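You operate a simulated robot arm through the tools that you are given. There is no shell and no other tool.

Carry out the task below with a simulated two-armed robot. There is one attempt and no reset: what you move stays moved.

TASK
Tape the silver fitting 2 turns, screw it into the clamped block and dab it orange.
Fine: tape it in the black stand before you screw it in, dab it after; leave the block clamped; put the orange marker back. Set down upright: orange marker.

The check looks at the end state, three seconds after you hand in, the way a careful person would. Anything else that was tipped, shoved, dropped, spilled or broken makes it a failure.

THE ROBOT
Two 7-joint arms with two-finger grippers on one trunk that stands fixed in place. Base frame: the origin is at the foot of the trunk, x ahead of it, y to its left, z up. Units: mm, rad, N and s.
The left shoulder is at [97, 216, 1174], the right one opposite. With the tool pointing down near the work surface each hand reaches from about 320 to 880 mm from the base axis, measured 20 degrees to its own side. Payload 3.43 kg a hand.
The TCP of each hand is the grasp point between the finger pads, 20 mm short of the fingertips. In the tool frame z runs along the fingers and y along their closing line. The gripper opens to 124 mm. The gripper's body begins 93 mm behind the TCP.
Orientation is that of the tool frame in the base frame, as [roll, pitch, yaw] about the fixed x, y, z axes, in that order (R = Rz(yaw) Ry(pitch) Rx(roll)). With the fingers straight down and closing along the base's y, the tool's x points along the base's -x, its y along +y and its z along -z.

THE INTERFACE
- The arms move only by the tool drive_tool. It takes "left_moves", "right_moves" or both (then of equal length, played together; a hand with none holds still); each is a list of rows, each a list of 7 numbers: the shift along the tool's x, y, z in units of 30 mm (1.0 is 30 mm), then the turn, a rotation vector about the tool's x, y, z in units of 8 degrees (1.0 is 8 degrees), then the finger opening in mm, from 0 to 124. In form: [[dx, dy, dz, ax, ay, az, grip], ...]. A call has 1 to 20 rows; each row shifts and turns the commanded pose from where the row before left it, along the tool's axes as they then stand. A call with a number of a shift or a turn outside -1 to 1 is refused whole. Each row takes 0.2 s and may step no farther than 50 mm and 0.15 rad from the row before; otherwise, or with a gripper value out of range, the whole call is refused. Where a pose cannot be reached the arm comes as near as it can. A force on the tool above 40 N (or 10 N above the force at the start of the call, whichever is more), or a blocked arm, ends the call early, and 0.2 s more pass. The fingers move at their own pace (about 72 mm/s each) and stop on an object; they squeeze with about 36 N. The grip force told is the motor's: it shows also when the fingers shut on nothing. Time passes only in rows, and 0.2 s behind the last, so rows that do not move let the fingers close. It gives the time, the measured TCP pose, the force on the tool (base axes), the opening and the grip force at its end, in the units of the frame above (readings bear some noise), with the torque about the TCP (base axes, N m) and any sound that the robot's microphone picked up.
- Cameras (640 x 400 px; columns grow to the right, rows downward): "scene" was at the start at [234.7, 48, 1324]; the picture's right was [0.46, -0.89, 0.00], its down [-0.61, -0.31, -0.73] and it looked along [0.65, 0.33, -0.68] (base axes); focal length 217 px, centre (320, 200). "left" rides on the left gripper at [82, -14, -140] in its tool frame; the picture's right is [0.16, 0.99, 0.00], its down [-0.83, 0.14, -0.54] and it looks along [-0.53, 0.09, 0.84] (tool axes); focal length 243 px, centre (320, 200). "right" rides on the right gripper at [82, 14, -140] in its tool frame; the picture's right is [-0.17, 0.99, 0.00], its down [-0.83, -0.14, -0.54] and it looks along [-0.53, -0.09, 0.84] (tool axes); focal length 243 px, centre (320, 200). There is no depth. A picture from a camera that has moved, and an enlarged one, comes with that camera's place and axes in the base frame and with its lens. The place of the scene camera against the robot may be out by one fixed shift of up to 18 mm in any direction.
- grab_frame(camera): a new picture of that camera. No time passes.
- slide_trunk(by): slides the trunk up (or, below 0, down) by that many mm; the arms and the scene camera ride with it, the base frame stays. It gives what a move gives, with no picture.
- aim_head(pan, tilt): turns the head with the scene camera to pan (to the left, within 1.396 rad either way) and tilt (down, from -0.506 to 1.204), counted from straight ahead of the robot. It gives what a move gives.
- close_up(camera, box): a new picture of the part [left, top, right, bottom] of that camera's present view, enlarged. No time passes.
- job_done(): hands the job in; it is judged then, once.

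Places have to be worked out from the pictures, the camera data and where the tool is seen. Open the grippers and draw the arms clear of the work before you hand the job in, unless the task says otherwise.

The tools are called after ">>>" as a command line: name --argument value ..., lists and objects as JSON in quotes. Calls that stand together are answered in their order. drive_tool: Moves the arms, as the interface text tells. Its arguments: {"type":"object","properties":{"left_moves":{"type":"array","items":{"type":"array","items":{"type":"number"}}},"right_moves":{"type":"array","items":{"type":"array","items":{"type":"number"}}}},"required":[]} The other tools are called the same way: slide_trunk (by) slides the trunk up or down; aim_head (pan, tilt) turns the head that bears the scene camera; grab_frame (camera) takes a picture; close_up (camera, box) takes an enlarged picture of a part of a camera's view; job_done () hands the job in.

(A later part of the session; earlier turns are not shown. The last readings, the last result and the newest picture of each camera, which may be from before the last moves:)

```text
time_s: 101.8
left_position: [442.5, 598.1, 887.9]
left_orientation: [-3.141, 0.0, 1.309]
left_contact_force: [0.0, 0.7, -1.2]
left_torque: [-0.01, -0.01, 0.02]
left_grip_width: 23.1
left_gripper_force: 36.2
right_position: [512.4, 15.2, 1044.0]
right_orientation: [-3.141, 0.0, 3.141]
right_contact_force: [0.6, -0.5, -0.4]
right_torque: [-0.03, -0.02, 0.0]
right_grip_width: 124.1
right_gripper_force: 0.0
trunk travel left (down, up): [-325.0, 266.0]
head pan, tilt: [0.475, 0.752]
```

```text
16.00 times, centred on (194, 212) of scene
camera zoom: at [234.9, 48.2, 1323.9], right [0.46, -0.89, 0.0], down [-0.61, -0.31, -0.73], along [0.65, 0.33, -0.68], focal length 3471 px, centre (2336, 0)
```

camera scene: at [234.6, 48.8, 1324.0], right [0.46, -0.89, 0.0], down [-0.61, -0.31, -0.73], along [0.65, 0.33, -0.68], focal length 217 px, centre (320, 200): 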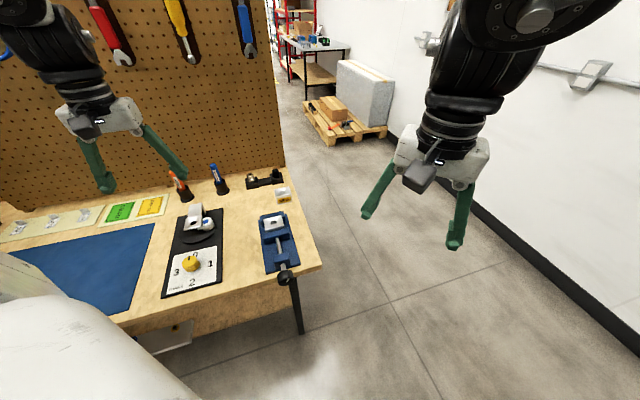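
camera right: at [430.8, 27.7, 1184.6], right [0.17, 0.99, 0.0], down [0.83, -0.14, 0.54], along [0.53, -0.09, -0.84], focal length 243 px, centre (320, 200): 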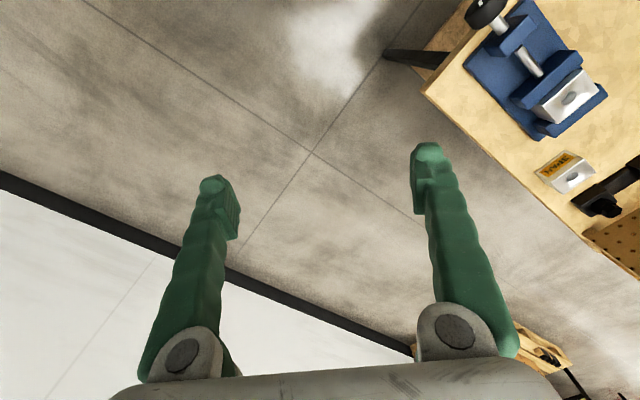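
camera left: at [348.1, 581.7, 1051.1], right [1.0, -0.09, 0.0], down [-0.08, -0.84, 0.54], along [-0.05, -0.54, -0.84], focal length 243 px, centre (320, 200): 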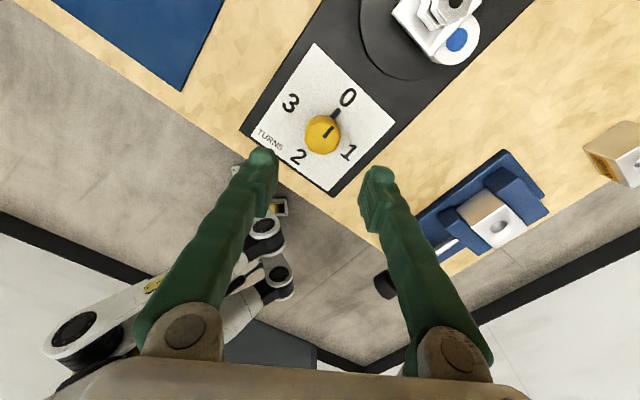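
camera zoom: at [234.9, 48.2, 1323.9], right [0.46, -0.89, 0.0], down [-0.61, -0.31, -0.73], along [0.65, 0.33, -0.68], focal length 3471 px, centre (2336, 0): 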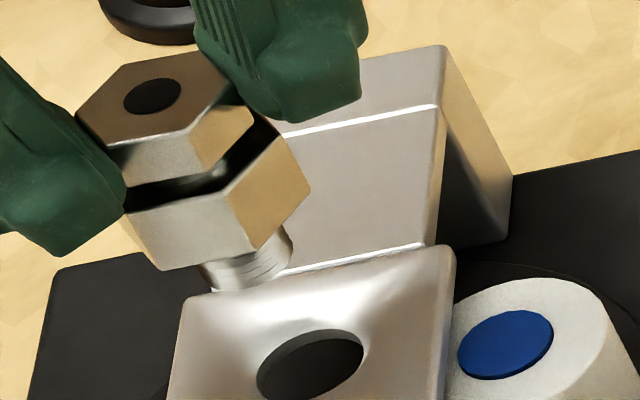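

The thread is still bare, so turning back wound nothing. I put the fitting back in the seat with the dial at 0 and release it.

>>> drive_tool --left_moves '[[0, 0, 0.4, 0, 0, 0, 15], [0, 0, 0.4, 0, 0, 0, 15], [0, 0, 0.3, 0, 0, 0, 15], [0, 0, 0.18, 0, 0, 0, 15], [0, 0, 0, 0, 0, 0, 15], [0, 0, 0, 0, 0, 0, 34], [0, 0, 0, 0, 0, 0, 46], [0, 0, 0, 0, 0, 0, 46], [0, 0, -0.4, 0, 0, 0, 46], [0, 0, -0.9, 0, 0, 0, 60], [0, 0, -0.9, 0, 0, 0, 60], [0, 0, 0, 0, 0, 0, 60]]'

>>> close_up --camera "scene" --box '[155, 190, 235, 250]'

```text
time_s: 104.4
left_position: [442.7, 598.8, 915.9]
left_orientation: [3.141, 0.0, 1.308]
left_contact_force: [-0.2, 0.5, 0.1]
left_torque: [0.0, 0.03, 0.04]
left_grip_width: 59.9
left_gripper_force: 0.1
right_position: [513.1, 15.9, 1042.7]
right_orientation: [-3.141, -0.001, -3.141]
right_contact_force: [0.4, 1.1, -0.4]
right_torque: [0.02, 0.02, 0.05]
right_grip_width: 123.7
right_gripper_force: 0.1
trunk travel left (down, up): [-325.0, 266.0]
head pan, tilt: [0.475, 0.752]
```

```text
6.67 times, centred on (195, 220) of scene
camera zoom: at [235.0, 48.4, 1323.9], right [0.46, -0.89, 0.0], down [-0.61, -0.31, -0.73], along [0.65, 0.33, -0.68], focal length 1446 px, centre (1153, 67)
```

zoom: 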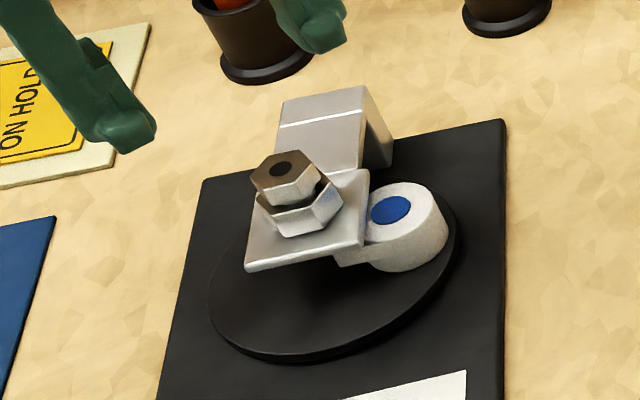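

>>> drive_tool --left_moves '[[-0.81, -0.473, 0, 0, 0, 0, 60], [-0.81, -0.473, 0, 0, 0, 0, 60], [-0.81, -0.473, 0, 0, 0, 0, 60], [-0.81, -0.473, 0, 0, 0, 0, 60], [-0.81, -0.473, 0, 0, 0, 0, 60], [0, 0, 0.9, 0, 0, 0.95, 60], [0, 0, 0.9, 0, 0, 0.95, 60], [0, 0, 0.9, 0, 0, 0, 60], [0, 0, 0.6, 0, 0, 0, 60], [0, 0, 0, 0, 0, 0, 60]]'

>>> close_up --camera "left" --box '[210, 80, 450, 270]'

```text
time_s: 106.6
left_position: [340.8, 497.4, 817.0]
left_orientation: [3.141, -0.002, 1.043]
left_contact_force: [0.0, -0.5, -0.3]
left_torque: [-0.02, 0.0, -0.04]
left_grip_width: 59.8
left_gripper_force: 0.0
right_position: [512.4, 14.2, 1044.1]
right_orientation: [-3.141, 0.0, -3.141]
right_contact_force: [0.8, 0.3, 0.7]
right_torque: [-0.04, -0.01, -0.02]
right_grip_width: 123.6
right_gripper_force: 0.1
trunk travel left (down, up): [-325.0, 266.0]
head pan, tilt: [0.475, 0.752]
```

```text
2.11 times, centred on (330, 175) of left
camera zoom: at [371.9, 576.2, 957.5], right [0.94, -0.35, 0.0], down [-0.3, -0.79, 0.54], along [-0.19, -0.5, -0.84], focal length 511 px, centre (299, 253)
```

zoom: 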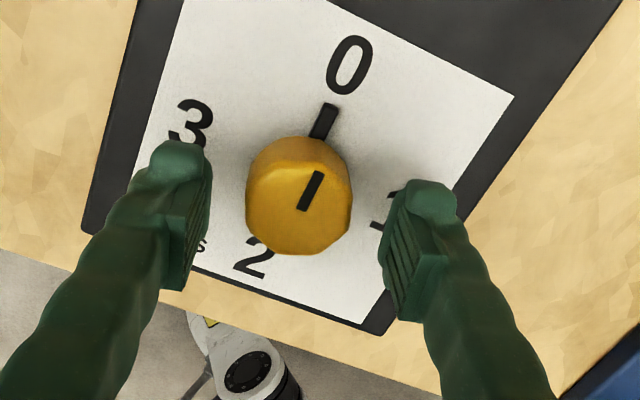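

>>> drive_tool --left_moves '[[0, 0, 0.4, 0, 0, 0, 60], [0, 0, 0.36, 0, 0, 0, 60], [0, 0, 0, 0, 0, 0, 45], [0, 0, 0, 0, 0, 0, 34], [0, 0, 0, 0, 0, 0, 32], [0, 0, 0, 0, 0, 0, 32]]'

>>> close_up --camera "left" --box '[210, 80, 450, 270]'

```text
time_s: 108.0
left_position: [344.2, 500.3, 793.0]
left_orientation: [3.141, -0.001, 1.045]
left_contact_force: [-2.8, 1.9, -4.4]
left_torque: [0.21, -0.03, -0.09]
left_grip_width: 36.4
left_gripper_force: 44.8
right_position: [512.5, 15.4, 1043.3]
right_orientation: [-3.141, 0.001, -3.141]
right_contact_force: [0.3, -1.0, -0.5]
right_torque: [0.05, 0.04, 0.01]
right_grip_width: 123.9
right_gripper_force: 0.2
trunk travel left (down, up): [-325.0, 266.0]
head pan, tilt: [0.475, 0.752]
```

```text
2.11 times, centred on (330, 175) of left
camera zoom: at [372.6, 577.8, 934.0], right [0.94, -0.35, 0.0], down [-0.3, -0.79, 0.54], along [-0.19, -0.5, -0.84], focal length 511 px, centre (299, 253)
```

zoom: 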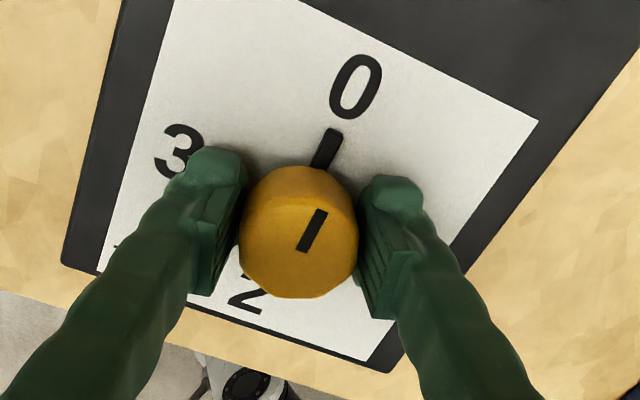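

Gripped again with low force. I turn clockwise with the fitting seated: first 128°, easing the side load on the way.

>>> drive_tool --left_moves '[[0, 0, 0, 0, 0, 1, 32], [0, 0, 0, 0, 0, 1, 32], [0, 0, 0, 0, 0, 1, 32], [0, 0, 0, 0, 0, 1, 32], [0, 0, 0, 0, 0, 1, 32], [0, 0, 0, 0, 0, 1, 32], [0, 0, 0, 0, 0, 1, 32], [0, 0, 0, 0, 0, 1, 32], [0, 0.012, 0, 0, 0, 1, 32], [0, 0.012, 0, 0, 0, 1, 32], [0, 0.012, 0, 0, 0, 1, 32], [0, 0.012, 0, 0, 0, 1, 32], [0, 0.012, 0, 0, 0, 1, 32], [0, 0.012, 0, 0, 0, 1, 32], [0, 0.012, 0, 0, 0, 1, 32], [0, 0.012, 0, 0, 0, 1, 32]]'

>>> close_up --camera "left" --box '[210, 80, 450, 270]'

>>> close_up --camera "scene" --box '[140, 180, 260, 300]'

```text
time_s: 111.4
left_position: [342.6, 497.5, 795.4]
left_orientation: [-3.137, 0.001, -1.192]
left_contact_force: [14.3, 0.4, 0.5]
left_torque: [-0.23, -0.21, 0.0]
left_grip_width: 36.2
left_gripper_force: 45.3
right_position: [514.4, 16.3, 1044.2]
right_orientation: [-3.141, 0.0, -3.14]
right_contact_force: [0.1, -0.4, 0.0]
right_torque: [-0.07, 0.02, 0.01]
right_grip_width: 124.0
right_gripper_force: 0.1
trunk travel left (down, up): [-325.0, 266.0]
head pan, tilt: [0.475, 0.752]
```

```text
2.11 times, centred on (330, 175) of left
camera zoom: at [385.8, 426.5, 934.1], right [-0.85, -0.52, 0.0], down [-0.44, 0.72, 0.54], along [-0.28, 0.46, -0.84], focal length 511 px, centre (299, 253)
```

zoom: 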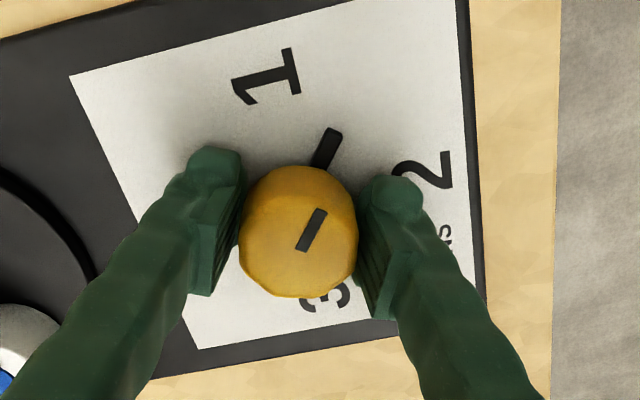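

```text
3.33 times, centred on (200, 240) of scene
camera zoom: at [236.1, 48.1, 1323.8], right [0.46, -0.89, 0.0], down [-0.61, -0.31, -0.73], along [0.65, 0.33, -0.68], focal length 723 px, centre (720, 67)
```

zoom: 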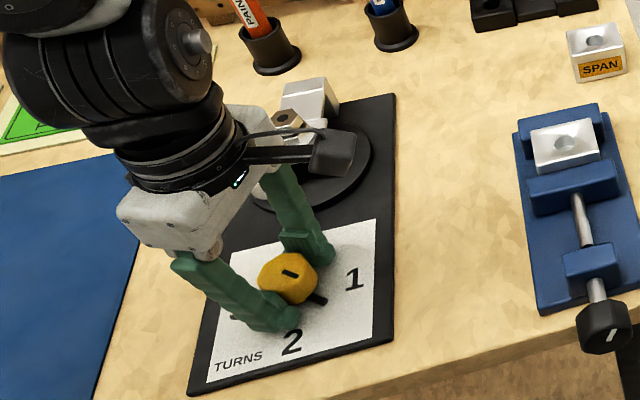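

The roll is orbiting and forces are moderate. I turn the last 52° to put the pointer on 2.

>>> drive_tool --left_moves '[[0, -0.02, 0, 0, 0, 1, 32], [0, -0.02, 0, 0, 0, 1, 32], [0, 0, 0, 0, 0, 1, 32], [0, 0, 0, 0, 0, 1, 32], [0, 0, 0, 0, 0, 1, 32], [0, 0, 0, 0, 0, 1, 32], [0, 0, 0, 0, 0, 0.47, 32], [0, 0, 0, 0, 0, 0, 32]]'

>>> close_up --camera "left" --box '[210, 80, 450, 270]'

>>> close_up --camera "scene" --box '[140, 180, 260, 300]'

```text
time_s: 113.2
left_position: [342.2, 497.9, 794.3]
left_orientation: [-3.141, 0.002, -2.094]
left_contact_force: [3.6, 8.7, 10.5]
left_torque: [0.26, -0.01, 0.02]
left_grip_width: 36.4
left_gripper_force: 44.8
right_position: [512.5, 14.8, 1043.9]
right_orientation: [-3.141, 0.0, -3.14]
right_contact_force: [-0.2, -0.3, 0.3]
right_torque: [0.01, 0.02, -0.03]
right_grip_width: 123.9
right_gripper_force: 0.0
trunk travel left (down, up): [-325.0, 266.0]
head pan, tilt: [0.475, 0.752]
```

```text
2.11 times, centred on (330, 175) of left
camera zoom: at [313.1, 419.9, 934.0], right [-0.94, 0.35, 0.0], down [0.29, 0.79, 0.54], along [0.19, 0.51, -0.84], focal length 511 px, centre (299, 253)
```

zoom: 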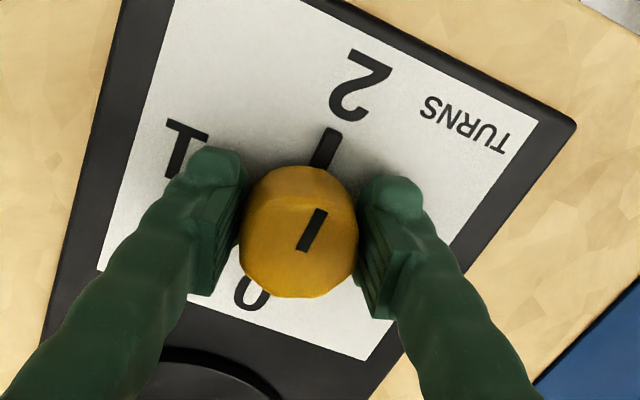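

```text
3.33 times, centred on (200, 240) of scene
camera zoom: at [234.6, 48.1, 1324.0], right [0.46, -0.89, 0.0], down [-0.61, -0.31, -0.73], along [0.65, 0.33, -0.68], focal length 723 px, centre (720, 67)
```

zoom: 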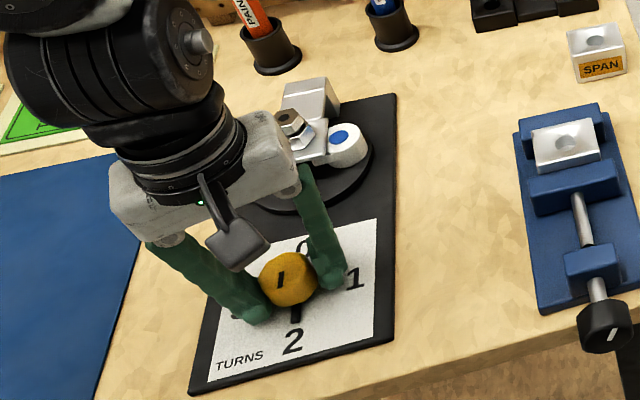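

The dial is on 2 and the roll has come back round to its start after two orbits. I release, lift, and turn the wrist back counter-clockwise for maximum tightening travel.

>>> drive_tool --left_moves '[[0, 0, 0, 0, 0, 0, 44], [0, 0, 0, 0, 0, 0, 60], [0, 0, 0, 0, 0, 0, 60], [0, 0, -0.9, 0, 0, 0, 60], [0, 0, -0.9, 0, 0, 0, 60], [0, 0, -0.9, 0, 0, 0, 60], [0, 0, -0.9, 0, 0, 0, 60], [0, 0, -0.9, 0, 0, -0.5, 60], [0, 0, -0.9, 0, 0, -1, 60], [0, 0, 0, 0, 0, -1, 60], [0, 0, 0, 0, 0, -1, 60], [0, 0, 0, 0, 0, -1, 60], [0, 0, 0, 0, 0, -1, 60], [0, 0, 0, 0, 0, -1, 60], [0, 0, 0, 0, 0, -1, 60], [0, 0, 0, 0, 0, -1, 60], [0, 0, 0, 0, 0, -1, 60], [0, 0, 0, 0, 0, -1, 60], [0, 0, 0, 0, 0, -1, 60], [0, 0, 0, 0, 0, -1, 60]]'

>>> close_up --camera "scene" --box '[140, 180, 260, 300]'

>>> drive_tool --left_moves '[[0, 0, 0, 0, 0, -1, 60], [0, 0, 0, 0, 0, -1, 60], [0, 0, 0, 0, 0, -1, 60], [0, 0, 0, 0, 0, -1, 60], [0, 0, 0, 0, 0, -1, 60], [0, 0, 0, 0, 0, -1, 60], [0, 0, 0, 0, 0, -1, 60], [0, 0, 0, 0, 0, -1, 60], [0, 0, 0, 0, 0, -1, 60], [0, 0, 0, 0, 0, -1, 60], [0, 0, 0, 0, 0, -1, 60], [0, 0, 0, 0, 0, -1, 60], [0, 0, 0, 0, 0, -1, 60], [0, 0, 0, 0, 0, -1, 60], [0, 0, 0, 0, 0, -1, 60], [0, 0, 0, 0, 0, -1, 60], [0, 0, 0, 0, 0, -1, 60], [0, 0, 0, 0, 0, -1, 60], [0, 0, 0, 0, 0, -1, 60], [0, 0, 0, 0, 0, -1, 60]]'

```text
time_s: 117.4
left_position: [341.4, 498.2, 955.9]
left_orientation: [-3.14, 0.0, -0.346]
left_contact_force: [0.1, 0.7, 1.0]
left_torque: [0.01, -0.02, -0.01]
left_grip_width: 59.7
left_gripper_force: 0.1
right_position: [512.7, 16.5, 1043.6]
right_orientation: [3.141, 0.001, 3.141]
right_contact_force: [-0.5, 0.6, 0.6]
right_torque: [0.01, 0.0, 0.0]
right_grip_width: 124.3
right_gripper_force: 0.2
trunk travel left (down, up): [-325.0, 266.0]
head pan, tilt: [0.475, 0.752]
```

```text
3.33 times, centred on (200, 240) of scene
camera zoom: at [234.7, 48.0, 1324.0], right [0.46, -0.89, 0.0], down [-0.61, -0.31, -0.73], along [0.65, 0.33, -0.68], focal length 723 px, centre (720, 67)
```

zoom: 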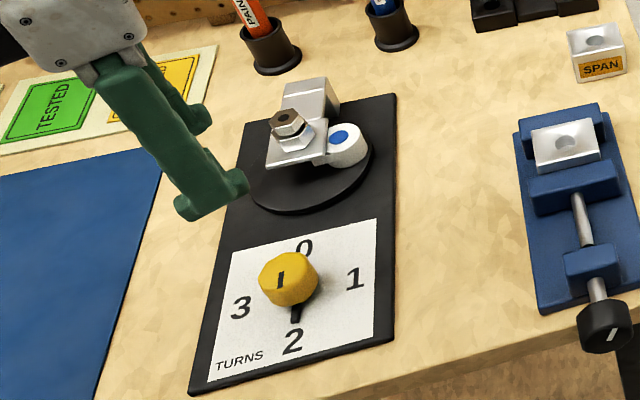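

```text
time_s: 121.6
left_position: [341.7, 496.9, 956.8]
left_orientation: [3.139, 0.001, 2.447]
left_contact_force: [-0.2, 0.0, -0.4]
left_torque: [-0.02, -0.04, 0.01]
left_grip_width: 59.9
left_gripper_force: 0.1
right_position: [512.3, 15.0, 1045.7]
right_orientation: [-3.141, 0.0, -3.141]
right_contact_force: [-0.2, 0.2, -0.1]
right_torque: [0.02, -0.03, -0.02]
right_grip_width: 124.0
right_gripper_force: 0.0
trunk travel left (down, up): [-325.0, 266.0]
head pan, tilt: [0.475, 0.752]
```

>>> drive_tool --left_moves '[[0, 0, 0, 0, 0, 0.57, 60], [-0.008, 0.947, 0, 0, 0, 0, 60], [-0.008, 0.947, 0, 0, 0, 0, 60], [-0.008, 0.947, 0, 0, 0, 0, 60], [-0.008, 0.947, 0, 0, 0, 0, 60], [-0.008, 0.947, 0, 0, 0, 0, 50], [0, 0, 0.9, 0, 0, 0, 50], [0, 0, 0.9, 0, 0, 0, 50], [0, 0, 0.4, 0, 0, 0, 50], [0, 0, 0, 0, 0, 0, 50]]'

>>> close_up --camera "left" --box '[250, 100, 390, 200]'

>>> close_up --camera "scene" --box '[155, 190, 235, 250]'

```text
time_s: 123.8
left_position: [442.4, 598.4, 890.1]
left_orientation: [3.14, 0.002, 2.364]
left_contact_force: [0.0, -0.1, -0.3]
left_torque: [-0.02, -0.03, -0.05]
left_grip_width: 50.0
left_gripper_force: 0.1
right_position: [512.7, 15.4, 1043.6]
right_orientation: [-3.141, 0.0, -3.141]
right_contact_force: [0.3, -0.3, 0.6]
right_torque: [0.0, -0.02, -0.03]
right_grip_width: 123.9
right_gripper_force: 0.0
trunk travel left (down, up): [-325.0, 266.0]
head pan, tilt: [0.475, 0.752]
```

```text
4.00 times, centred on (320, 150) of left
camera zoom: at [374.2, 646.3, 1030.6], right [0.57, 0.82, 0.0], down [0.69, -0.48, 0.54], along [0.44, -0.31, -0.84], focal length 970 px, centre (320, 400)
```

zoom: 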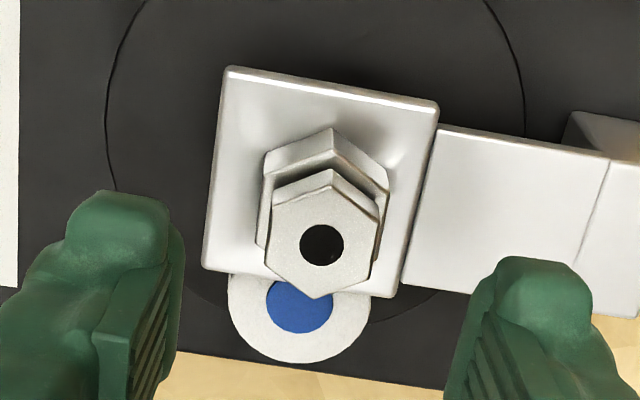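

```text
6.67 times, centred on (195, 220) of scene
camera zoom: at [234.6, 48.0, 1324.0], right [0.46, -0.89, 0.0], down [-0.61, -0.31, -0.73], along [0.65, 0.33, -0.68], focal length 1446 px, centre (1153, 67)
```

zoom: 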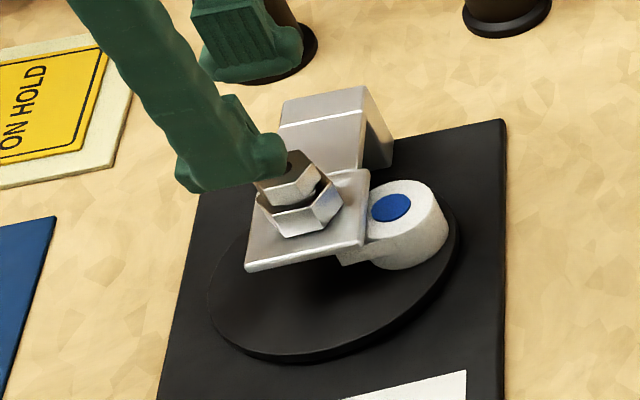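

The strip behind the seat is lower than the fingertips will go, so the approach is clear. I descend, grip the upper hex and lift to inspect the thread.

>>> drive_tool --left_moves '[[0.03, 0.01, 0.5, 0, 0, 0, 50], [0, 0, 0.5, 0, 0, 0, 44], [0, 0, 0.38, 0, 0, 0, 40], [0, 0, 0, 0, 0, 0, 40], [0, 0, 0, 0, 0, 0, 15], [0, 0, 0, 0, 0, 0, 15], [0, 0, 0, 0, 0, 0, 15]]'

>>> close_up --camera "left" --box '[250, 100, 390, 200]'

>>> close_up --camera "scene" --box '[174, 200, 214, 225]'

```text
time_s: 125.4
left_position: [441.5, 598.5, 849.6]
left_orientation: [3.14, 0.002, 2.363]
left_contact_force: [0.3, 0.1, 0.2]
left_torque: [0.0, 0.01, -0.02]
left_grip_width: 22.4
left_gripper_force: 35.9
right_position: [512.8, 16.1, 1044.1]
right_orientation: [-3.141, -0.001, 3.141]
right_contact_force: [-0.1, -0.4, -0.9]
right_torque: [0.02, 0.01, 0.0]
right_grip_width: 124.2
right_gripper_force: 0.0
trunk travel left (down, up): [-325.0, 266.0]
head pan, tilt: [0.475, 0.752]
```

```text
4.00 times, centred on (320, 150) of left
camera zoom: at [373.5, 647.2, 988.7], right [0.57, 0.82, 0.0], down [0.69, -0.48, 0.54], along [0.44, -0.31, -0.84], focal length 970 px, centre (320, 400)
```

zoom: 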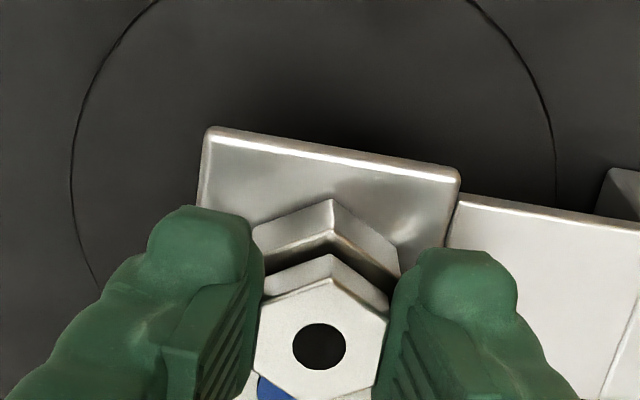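

```text
16.00 times, centred on (194, 212) of scene
camera zoom: at [234.7, 48.0, 1324.0], right [0.46, -0.89, 0.0], down [-0.61, -0.31, -0.73], along [0.65, 0.33, -0.68], focal length 3471 px, centre (2336, 0)
```

zoom: 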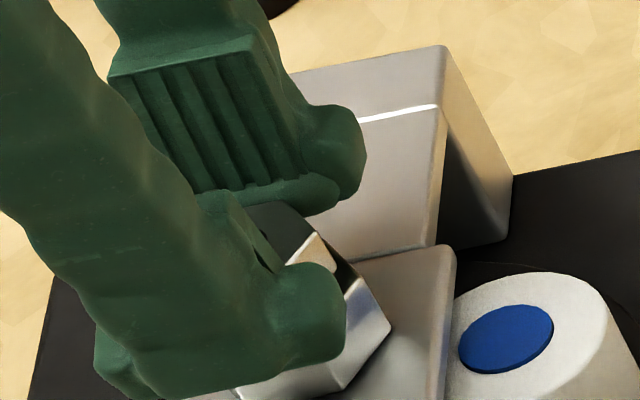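

Gripped at 22.4 mm. I lift it about 60 mm and look at the thread.

>>> drive_tool --left_moves '[[0, 0, -0.2, 0, 0, 0, 15], [0, 0, -0.3, 0, 0, 0, 15], [0, 0, -0.5, 0, 0, 0, 15], [0, 0, -0.5, 0, 0, 0, 15], [0, 0, -0.5, 0, 0, 0, 15], [0, 0, 0, 0, 0, 0, 15]]'

>>> close_up --camera "scene" --box '[170, 185, 214, 225]'

```text
time_s: 126.8
left_position: [441.6, 599.2, 909.8]
left_orientation: [3.14, -0.001, 2.364]
left_contact_force: [0.0, -0.4, -0.2]
left_torque: [0.0, 0.0, 0.0]
left_grip_width: 22.5
left_gripper_force: 36.2
right_position: [513.6, 13.7, 1043.4]
right_orientation: [3.142, 0.0, 3.141]
right_contact_force: [-0.3, 0.3, 0.0]
right_torque: [-0.03, -0.01, 0.01]
right_grip_width: 124.1
right_gripper_force: 0.1
trunk travel left (down, up): [-325.0, 266.0]
head pan, tilt: [0.475, 0.752]
```

```text
10.00 times, centred on (192, 205) of scene
camera zoom: at [234.9, 48.2, 1323.9], right [0.46, -0.89, 0.0], down [-0.61, -0.31, -0.73], along [0.65, 0.33, -0.68], focal length 2169 px, centre (1600, 150)
```

zoom: 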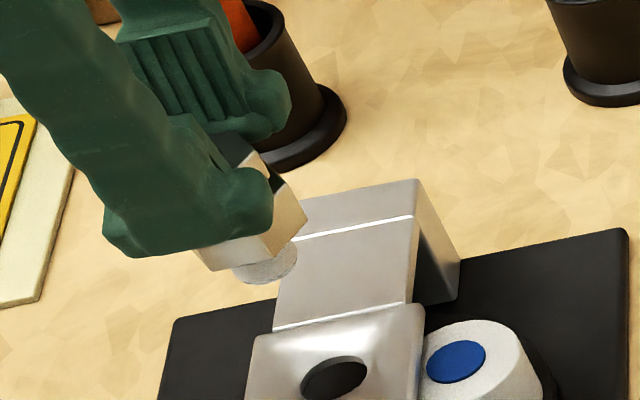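

>>> close_up --camera "scene" --box '[178, 198, 206, 220]'

```text
16.00 times, centred on (192, 209) of scene
camera zoom: at [234.9, 48.2, 1323.9], right [0.46, -0.89, 0.0], down [-0.61, -0.31, -0.73], along [0.65, 0.33, -0.68], focal length 3471 px, centre (2368, 56)
```

zoom: 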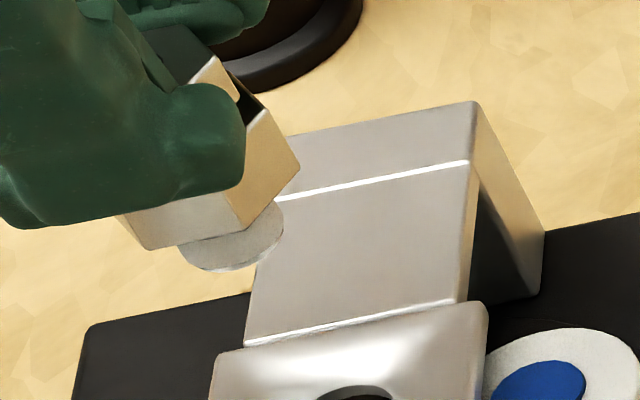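

The thread is now matte white: taped. I turn the hand to yaw 180° and carry the fitting over to the vise block, near (552, 367).

>>> drive_tool --left_moves '[[0, 0, 0, 0, 0, -0.93, 15], [0, 0, 0, 0, 0, -0.93, 15], [0, 0, 0, 0, 0, -0.93, 15], [0, 0, 0, 0, 0, -0.93, 15], [0, 0, 0, 0, 0, -0.93, 15], [0, 0, 0, 0, 0, -0.93, 15], [-0.4, -0.858, 0, 0, 0, 0, 15], [-0.4, -0.858, 0, 0, 0, 0, 15], [-0.4, -0.858, 0, 0, 0, 0, 15], [-0.4, -0.858, 0, 0, 0, 0, 15], [-0.4, -0.858, 0, 0, 0, 0, 15], [-0.4, -0.858, 0, 0, 0, 0, 15], [-0.4, -0.858, 0, 0, 0, 0, 15], [-0.4, -0.858, 0, 0, 0, 0, 15], [0, 0, 0, 0, 0, 0, 15]]'

>>> grab_frame --camera "left"

>>> grab_frame --camera "scene"

>>> grab_frame --camera "right"

```text
time_s: 130.0
left_position: [537.5, 392.0, 909.2]
left_orientation: [3.141, 0.002, -3.14]
left_contact_force: [-0.3, -0.1, -0.9]
left_torque: [-0.01, 0.0, -0.02]
left_grip_width: 22.4
left_gripper_force: 36.2
right_position: [511.8, 15.8, 1044.4]
right_orientation: [-3.141, 0.0, 3.141]
right_contact_force: [-0.3, 0.0, -0.5]
right_torque: [-0.02, -0.02, 0.0]
right_grip_width: 123.9
right_gripper_force: 0.2
trunk travel left (down, up): [-325.0, 266.0]
head pan, tilt: [0.475, 0.752]
```

```text
taken
camera left: at [456.0, 379.0, 1048.6], right [-0.17, 0.99, 0.0], down [0.83, 0.14, 0.54], along [0.53, 0.09, -0.84], focal length 243 px, centre (320, 200)
```

left: 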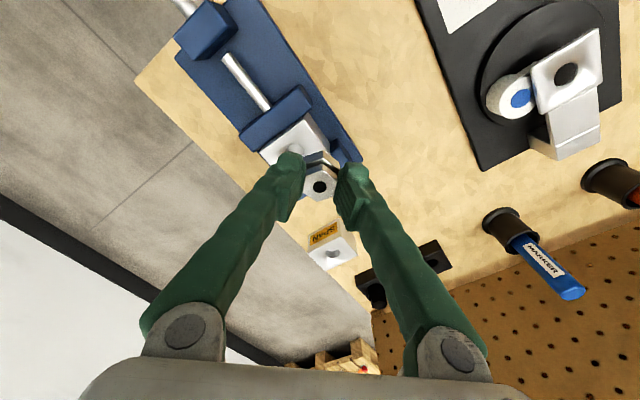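

```text
taken
camera scene: at [234.4, 48.5, 1324.0], right [0.46, -0.89, 0.0], down [-0.61, -0.31, -0.73], along [0.65, 0.33, -0.68], focal length 217 px, centre (320, 200)
```

scene: 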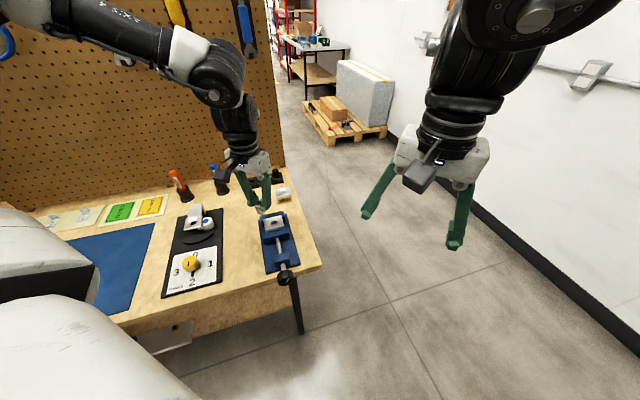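

```text
taken
camera right: at [430.5, 28.3, 1184.7], right [0.17, 0.99, 0.0], down [0.83, -0.14, 0.54], along [0.53, -0.09, -0.84], focal length 243 px, centre (320, 200)
```

right: 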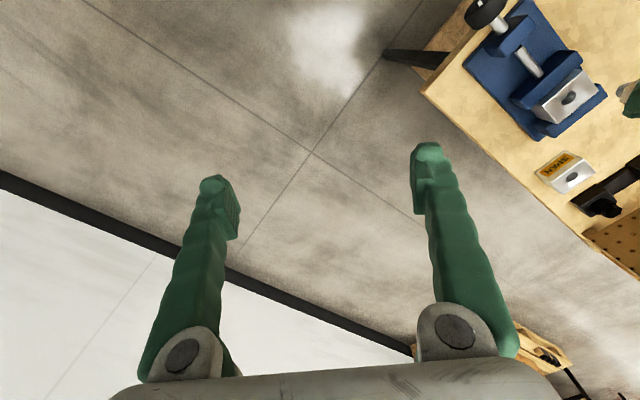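

I take tight close-ups of the vise hole from all three cameras to fix its position.

>>> close_up --camera "right" --box '[530, 60, 620, 130]'

>>> close_up --camera "left" --box '[250, 100, 370, 200]'

>>> close_up --camera "scene" --box '[240, 185, 310, 235]'

```text
5.71 times, centred on (575, 95) of right
camera zoom: at [430.5, 28.3, 1184.7], right [0.17, 0.99, 0.0], down [0.83, -0.14, 0.54], along [0.53, -0.09, -0.84], focal length 1386 px, centre (-1137, 800)
```

zoom: 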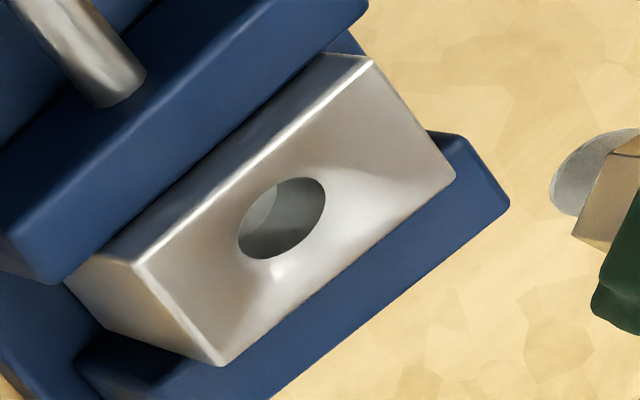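

```text
4.00 times, centred on (310, 150) of left
camera zoom: at [456.0, 379.0, 1048.6], right [-0.17, 0.99, 0.0], down [0.83, 0.14, 0.54], along [0.53, 0.09, -0.84], focal length 970 px, centre (360, 400)
```

zoom: 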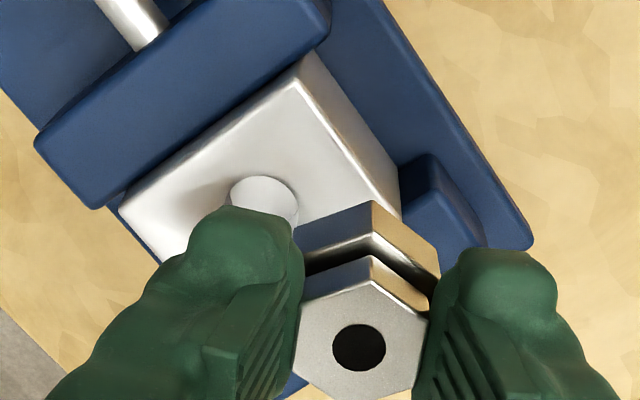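

```text
8.00 times, centred on (275, 210) of scene
camera zoom: at [234.4, 48.5, 1324.0], right [0.46, -0.89, 0.0], down [-0.61, -0.31, -0.73], along [0.65, 0.33, -0.68], focal length 1736 px, centre (680, 120)
```

zoom: 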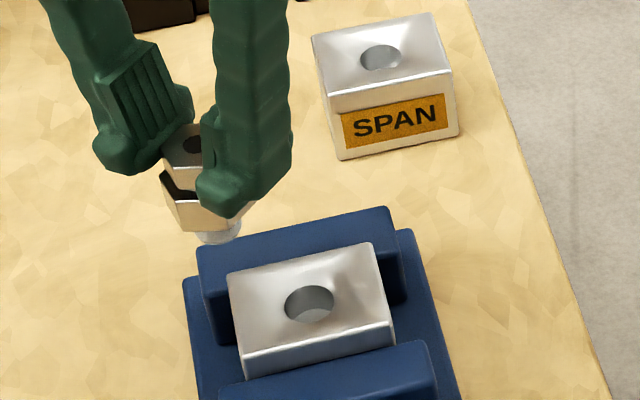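

The vise hole comes out near (551.5, 369, 813), and the fitting axis coincides with the tool axis. I move over the hole and come lower for a fine check.

>>> drive_tool --left_moves '[[-0.222, -0.383, 0.3, 0, 0, 0, 15], [-0.222, -0.383, 0.3, 0, 0, 0, 15], [0, 0, 0.3, 0, 0, 0, 15], [0, 0, 0, 0, 0, 0, 15]]'

>>> close_up --camera "right" --box '[530, 60, 620, 130]'

>>> close_up --camera "left" --box '[250, 100, 370, 200]'

>>> close_up --camera "scene" --box '[255, 200, 303, 230]'

```text
time_s: 131.0
left_position: [552.1, 368.9, 880.3]
left_orientation: [3.141, 0.002, -3.138]
left_contact_force: [-1.9, -0.2, -1.2]
left_torque: [-0.01, 0.03, 0.03]
left_grip_width: 22.3
left_gripper_force: 35.7
right_position: [511.4, 14.9, 1043.3]
right_orientation: [-3.14, 0.0, 3.141]
right_contact_force: [0.6, -0.1, -0.3]
right_torque: [-0.01, 0.01, -0.01]
right_grip_width: 123.9
right_gripper_force: 0.1
trunk travel left (down, up): [-325.0, 266.0]
head pan, tilt: [0.475, 0.752]
```

```text
5.71 times, centred on (575, 95) of right
camera zoom: at [430.8, 27.7, 1184.6], right [0.17, 0.99, 0.0], down [0.83, -0.14, 0.54], along [0.53, -0.09, -0.84], focal length 1386 px, centre (-1137, 800)
```

zoom: 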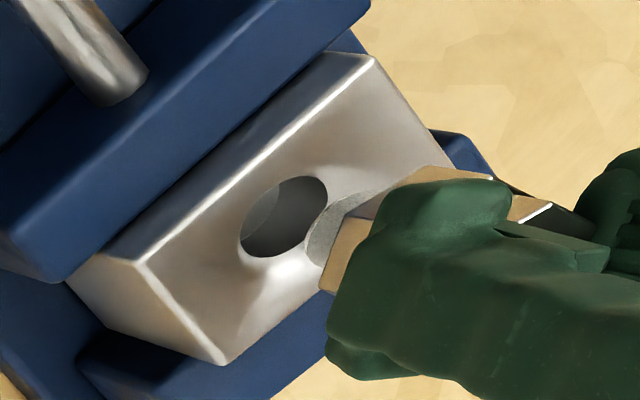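

```text
4.00 times, centred on (310, 150) of left
camera zoom: at [469.3, 355.6, 1021.1], right [-0.17, 0.99, 0.0], down [0.83, 0.14, 0.54], along [0.53, 0.09, -0.84], focal length 970 px, centre (360, 400)
```

zoom: 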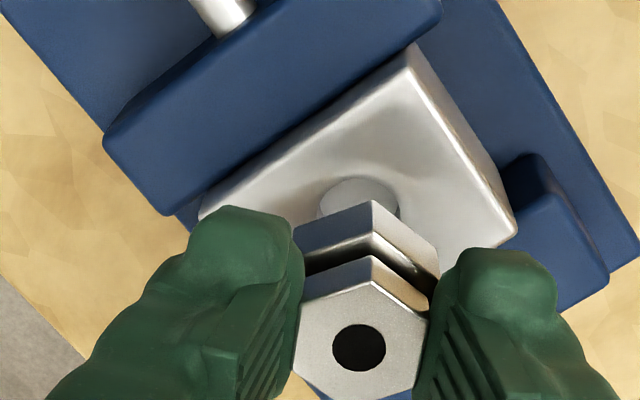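

```text
13.33 times, centred on (279, 215) of scene
camera zoom: at [234.7, 47.8, 1324.0], right [0.46, -0.89, 0.0], down [-0.61, -0.31, -0.73], along [0.65, 0.33, -0.68], focal length 2893 px, centre (867, 0)
```

zoom: 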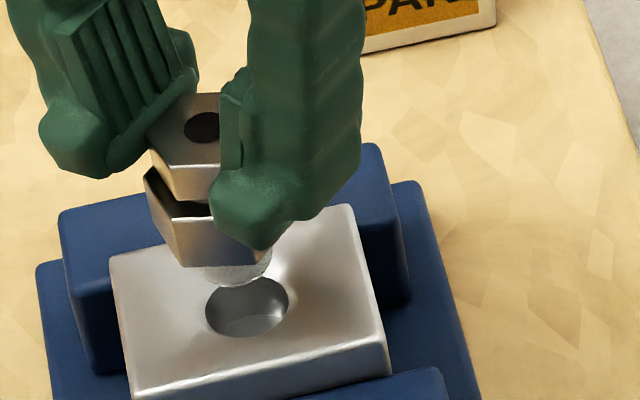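

All three views agree to within about 1 mm. I make a small correction and lower slowly, watching for contact.

>>> drive_tool --left_moves '[[0.027, -0.017, 0.1, 0, 0, 0, 15], [0, 0, 0.1, 0, 0, 0, 15], [0, 0, 0.1, 0, 0, 0, 15], [0, 0, 0.1, 0, 0, 0, 15], [0, 0, 0, 0, 0, 0, 15]]'

>>> close_up --camera "right" --box '[545, 70, 605, 115]'

>>> close_up --camera "left" --box '[250, 100, 370, 200]'

>>> close_up --camera "scene" --box '[255, 200, 303, 230]'

```text
time_s: 132.2
left_position: [551.4, 369.3, 870.9]
left_orientation: [3.14, 0.001, -3.138]
left_contact_force: [-0.1, -0.2, 0.0]
left_torque: [0.02, 0.01, 0.0]
left_grip_width: 22.2
left_gripper_force: 35.7
right_position: [511.8, 15.2, 1044.0]
right_orientation: [3.141, 0.002, -3.141]
right_contact_force: [0.8, 0.0, 0.6]
right_torque: [0.0, 0.01, 0.01]
right_grip_width: 124.2
right_gripper_force: 0.1
trunk travel left (down, up): [-325.0, 266.0]
head pan, tilt: [0.475, 0.752]
```

```text
8.89 times, centred on (575, 92) of right
camera zoom: at [430.8, 27.8, 1184.6], right [0.17, 0.99, 0.0], down [0.83, -0.14, 0.54], along [0.53, -0.09, -0.84], focal length 2157 px, centre (-1947, 1156)
```

zoom: 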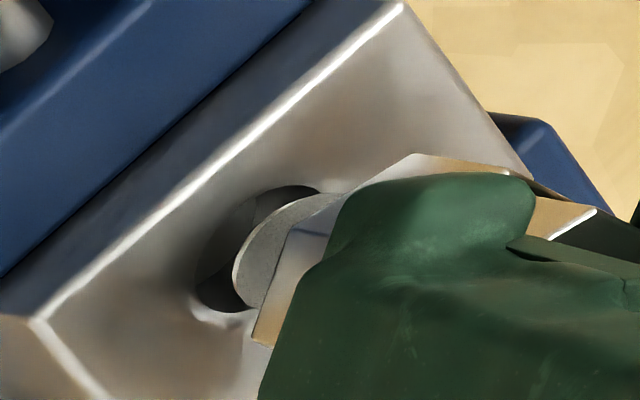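

```text
4.00 times, centred on (310, 150) of left
camera zoom: at [468.8, 355.5, 1009.7], right [-0.17, 0.99, 0.0], down [0.83, 0.14, 0.54], along [0.53, 0.09, -0.84], focal length 970 px, centre (360, 400)
```

zoom: 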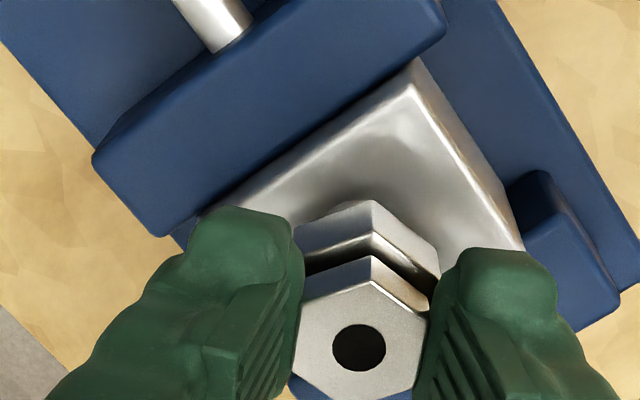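

```text
13.33 times, centred on (279, 215) of scene
camera zoom: at [234.7, 48.0, 1324.0], right [0.46, -0.89, 0.0], down [-0.61, -0.31, -0.73], along [0.65, 0.33, -0.68], focal length 2893 px, centre (867, 0)
```

zoom: 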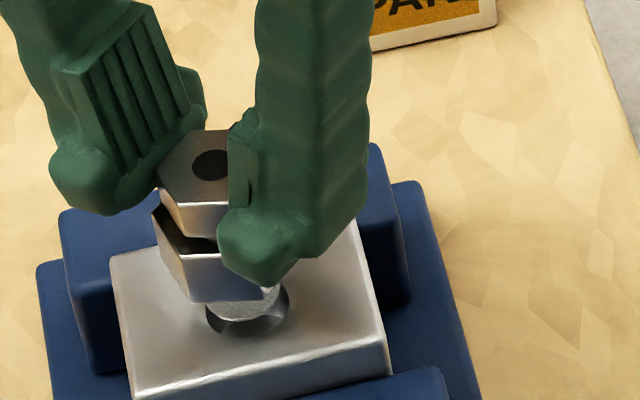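

>>> drive_tool --left_moves '[[0, 0, 0.067, 0, 0, 0, 15], [0, 0, 0.067, 0, 0, 0, 15], [0, 0, 0, 0, 0, 0, 15]]'

>>> close_up --camera "right" --box '[545, 70, 605, 115]'

>>> close_up --camera "scene" --box '[255, 200, 303, 230]'

```text
time_s: 133.0
left_position: [551.4, 369.7, 865.6]
left_orientation: [-3.141, 0.003, -3.138]
left_contact_force: [-0.2, -0.1, -0.6]
left_torque: [0.04, -0.01, 0.01]
left_grip_width: 22.3
left_gripper_force: 36.4
right_position: [512.6, 15.8, 1044.7]
right_orientation: [3.14, -0.001, -3.141]
right_contact_force: [0.5, 0.9, 0.0]
right_torque: [0.03, 0.0, -0.01]
right_grip_width: 123.9
right_gripper_force: 0.0
trunk travel left (down, up): [-325.0, 266.0]
head pan, tilt: [0.475, 0.752]
```

```text
8.89 times, centred on (575, 92) of right
camera zoom: at [430.8, 27.8, 1184.6], right [0.17, 0.99, 0.0], down [0.83, -0.14, 0.54], along [0.53, -0.09, -0.84], focal length 2157 px, centre (-1947, 1156)
```

zoom: 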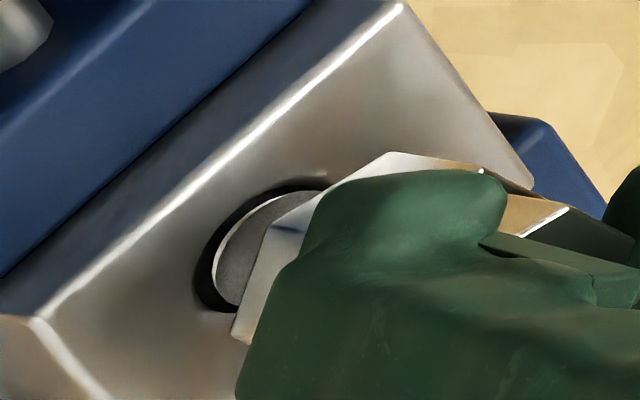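

```text
13.33 times, centred on (279, 215) of scene
camera zoom: at [234.7, 48.0, 1324.0], right [0.46, -0.89, 0.0], down [-0.61, -0.31, -0.73], along [0.65, 0.33, -0.68], focal length 2893 px, centre (867, 0)
```

zoom: 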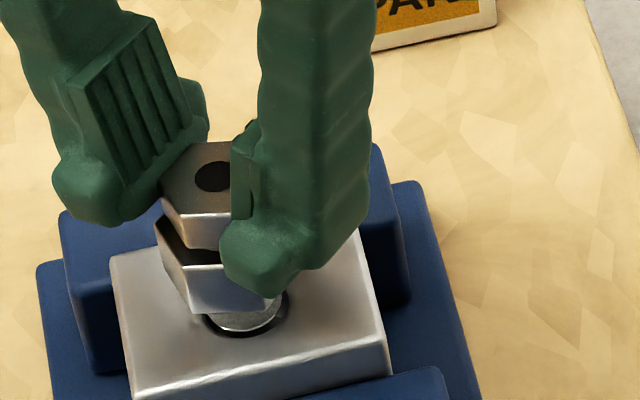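

>>> drive_tool --left_moves '[[0, 0, 0.05, 0, 0, 0, 15], [0, 0, 0.05, 0, 0, 0, 15], [0, 0, 0, 0, 0, 0, 15]]'

>>> close_up --camera "right" --box '[545, 70, 605, 115]'

>>> close_up --camera "scene" --box '[255, 200, 303, 230]'

```text
time_s: 133.8
left_position: [552.1, 369.6, 863.9]
left_orientation: [-3.141, 0.002, -3.138]
left_contact_force: [-0.5, -0.1, -0.3]
left_torque: [-0.02, 0.03, -0.03]
left_grip_width: 22.3
left_gripper_force: 36.1
right_position: [513.0, 15.2, 1044.4]
right_orientation: [-3.14, -0.001, -3.141]
right_contact_force: [0.2, -1.0, -0.1]
right_torque: [0.02, -0.03, -0.02]
right_grip_width: 124.0
right_gripper_force: 0.1
trunk travel left (down, up): [-325.0, 266.0]
head pan, tilt: [0.475, 0.752]
```

```text
8.89 times, centred on (575, 92) of right
camera zoom: at [430.8, 27.8, 1184.6], right [0.17, 0.99, 0.0], down [0.83, -0.14, 0.54], along [0.53, -0.09, -0.84], focal length 2157 px, centre (-1947, 1156)
```

zoom: 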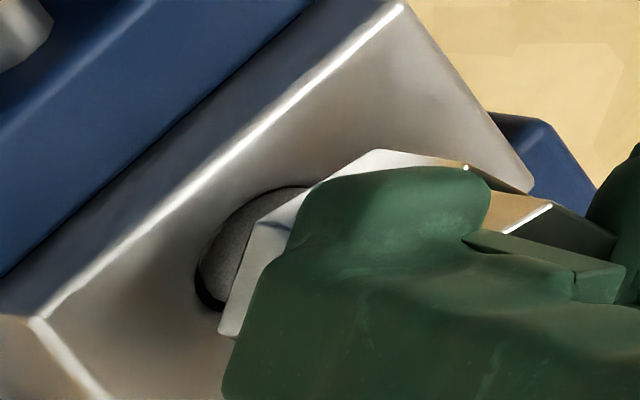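

```text
13.33 times, centred on (279, 215) of scene
camera zoom: at [234.7, 48.0, 1324.0], right [0.46, -0.89, 0.0], down [-0.61, -0.31, -0.73], along [0.65, 0.33, -0.68], focal length 2893 px, centre (867, 0)
```

zoom: 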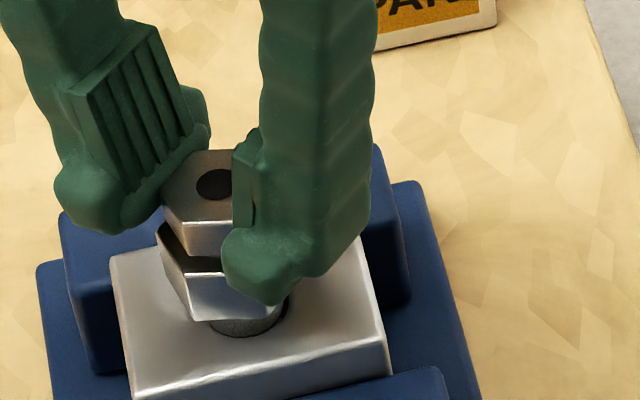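

>>> drive_tool --left_moves '[[0, 0, 0.05, 0, 0, 0, 15], [0, 0, 0.05, 0, 0, 0, 15], [0, 0, 0, 0, 0, 0, 15]]'

>>> close_up --camera "right" --box '[545, 70, 605, 115]'

>>> close_up --camera "scene" --box '[255, 200, 303, 230]'

```text
time_s: 134.6
left_position: [553.4, 369.6, 860.1]
left_orientation: [-3.14, 0.002, -3.14]
left_contact_force: [4.1, -1.8, -0.7]
left_torque: [-0.05, -0.07, -0.01]
left_grip_width: 22.2
left_gripper_force: 36.1
right_position: [511.8, 15.7, 1043.7]
right_orientation: [-3.141, 0.0, 3.141]
right_contact_force: [0.2, -0.7, -0.1]
right_torque: [0.01, 0.01, 0.04]
right_grip_width: 124.1
right_gripper_force: 0.0
trunk travel left (down, up): [-325.0, 266.0]
head pan, tilt: [0.475, 0.752]
```

```text
8.89 times, centred on (575, 92) of right
camera zoom: at [431.1, 27.6, 1184.5], right [0.17, 0.99, 0.0], down [0.83, -0.14, 0.54], along [0.53, -0.09, -0.84], focal length 2157 px, centre (-1947, 1156)
```

zoom: 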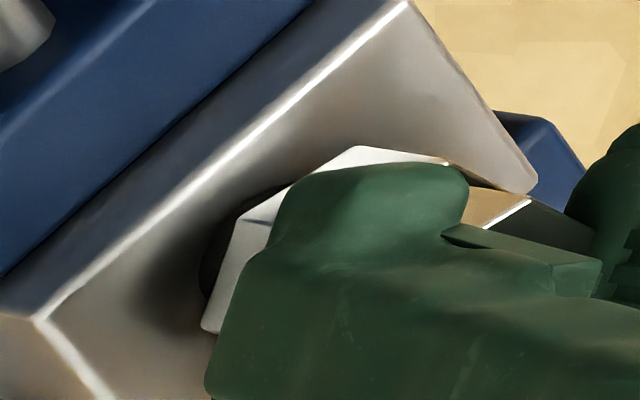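

```text
13.33 times, centred on (279, 215) of scene
camera zoom: at [235.1, 47.7, 1323.9], right [0.46, -0.89, 0.0], down [-0.61, -0.31, -0.73], along [0.65, 0.33, -0.68], focal length 2893 px, centre (867, 0)
```

zoom: 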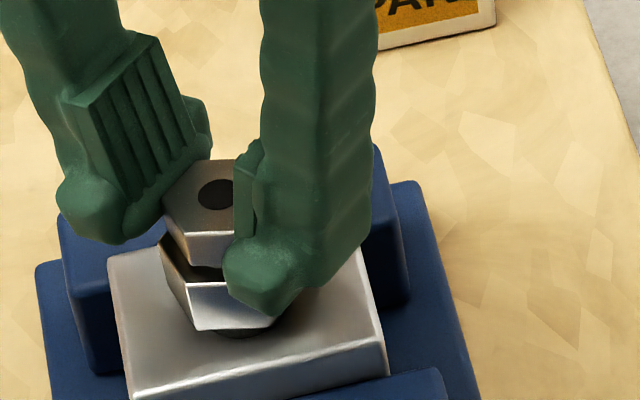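

The hole wall touched lightly (4 N toward +x). I shift 1 mm that way and keep lowering slowly.

>>> drive_tool --left_moves '[[-0.035, -0.01, 0, 0, 0, 0, 15], [0, 0, 0.04, 0, 0, 0, 15], [0, 0, 0.04, 0, 0, 0, 15], [0, 0, 0, 0, 0, 0, 15]]'

>>> close_up --camera "scene" --box '[255, 200, 303, 230]'

```text
time_s: 135.6
left_position: [551.5, 370.9, 857.8]
left_orientation: [3.141, 0.004, -3.138]
left_contact_force: [-2.5, 3.8, 15.3]
left_torque: [0.1, 0.25, -0.02]
left_grip_width: 22.5
left_gripper_force: 35.6
right_position: [510.6, 15.8, 1044.6]
right_orientation: [3.14, 0.001, -3.142]
right_contact_force: [0.2, 0.2, 0.1]
right_torque: [0.0, 0.02, -0.03]
right_grip_width: 124.0
right_gripper_force: 0.0
trunk travel left (down, up): [-325.0, 266.0]
head pan, tilt: [0.475, 0.752]
```

```text
13.33 times, centred on (279, 215) of scene
camera zoom: at [233.1, 47.6, 1324.4], right [0.46, -0.89, 0.0], down [-0.61, -0.31, -0.73], along [0.65, 0.33, -0.68], focal length 2893 px, centre (867, 0)
```

zoom: 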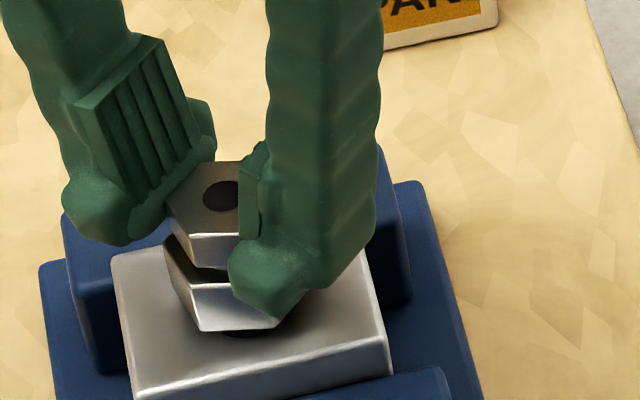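

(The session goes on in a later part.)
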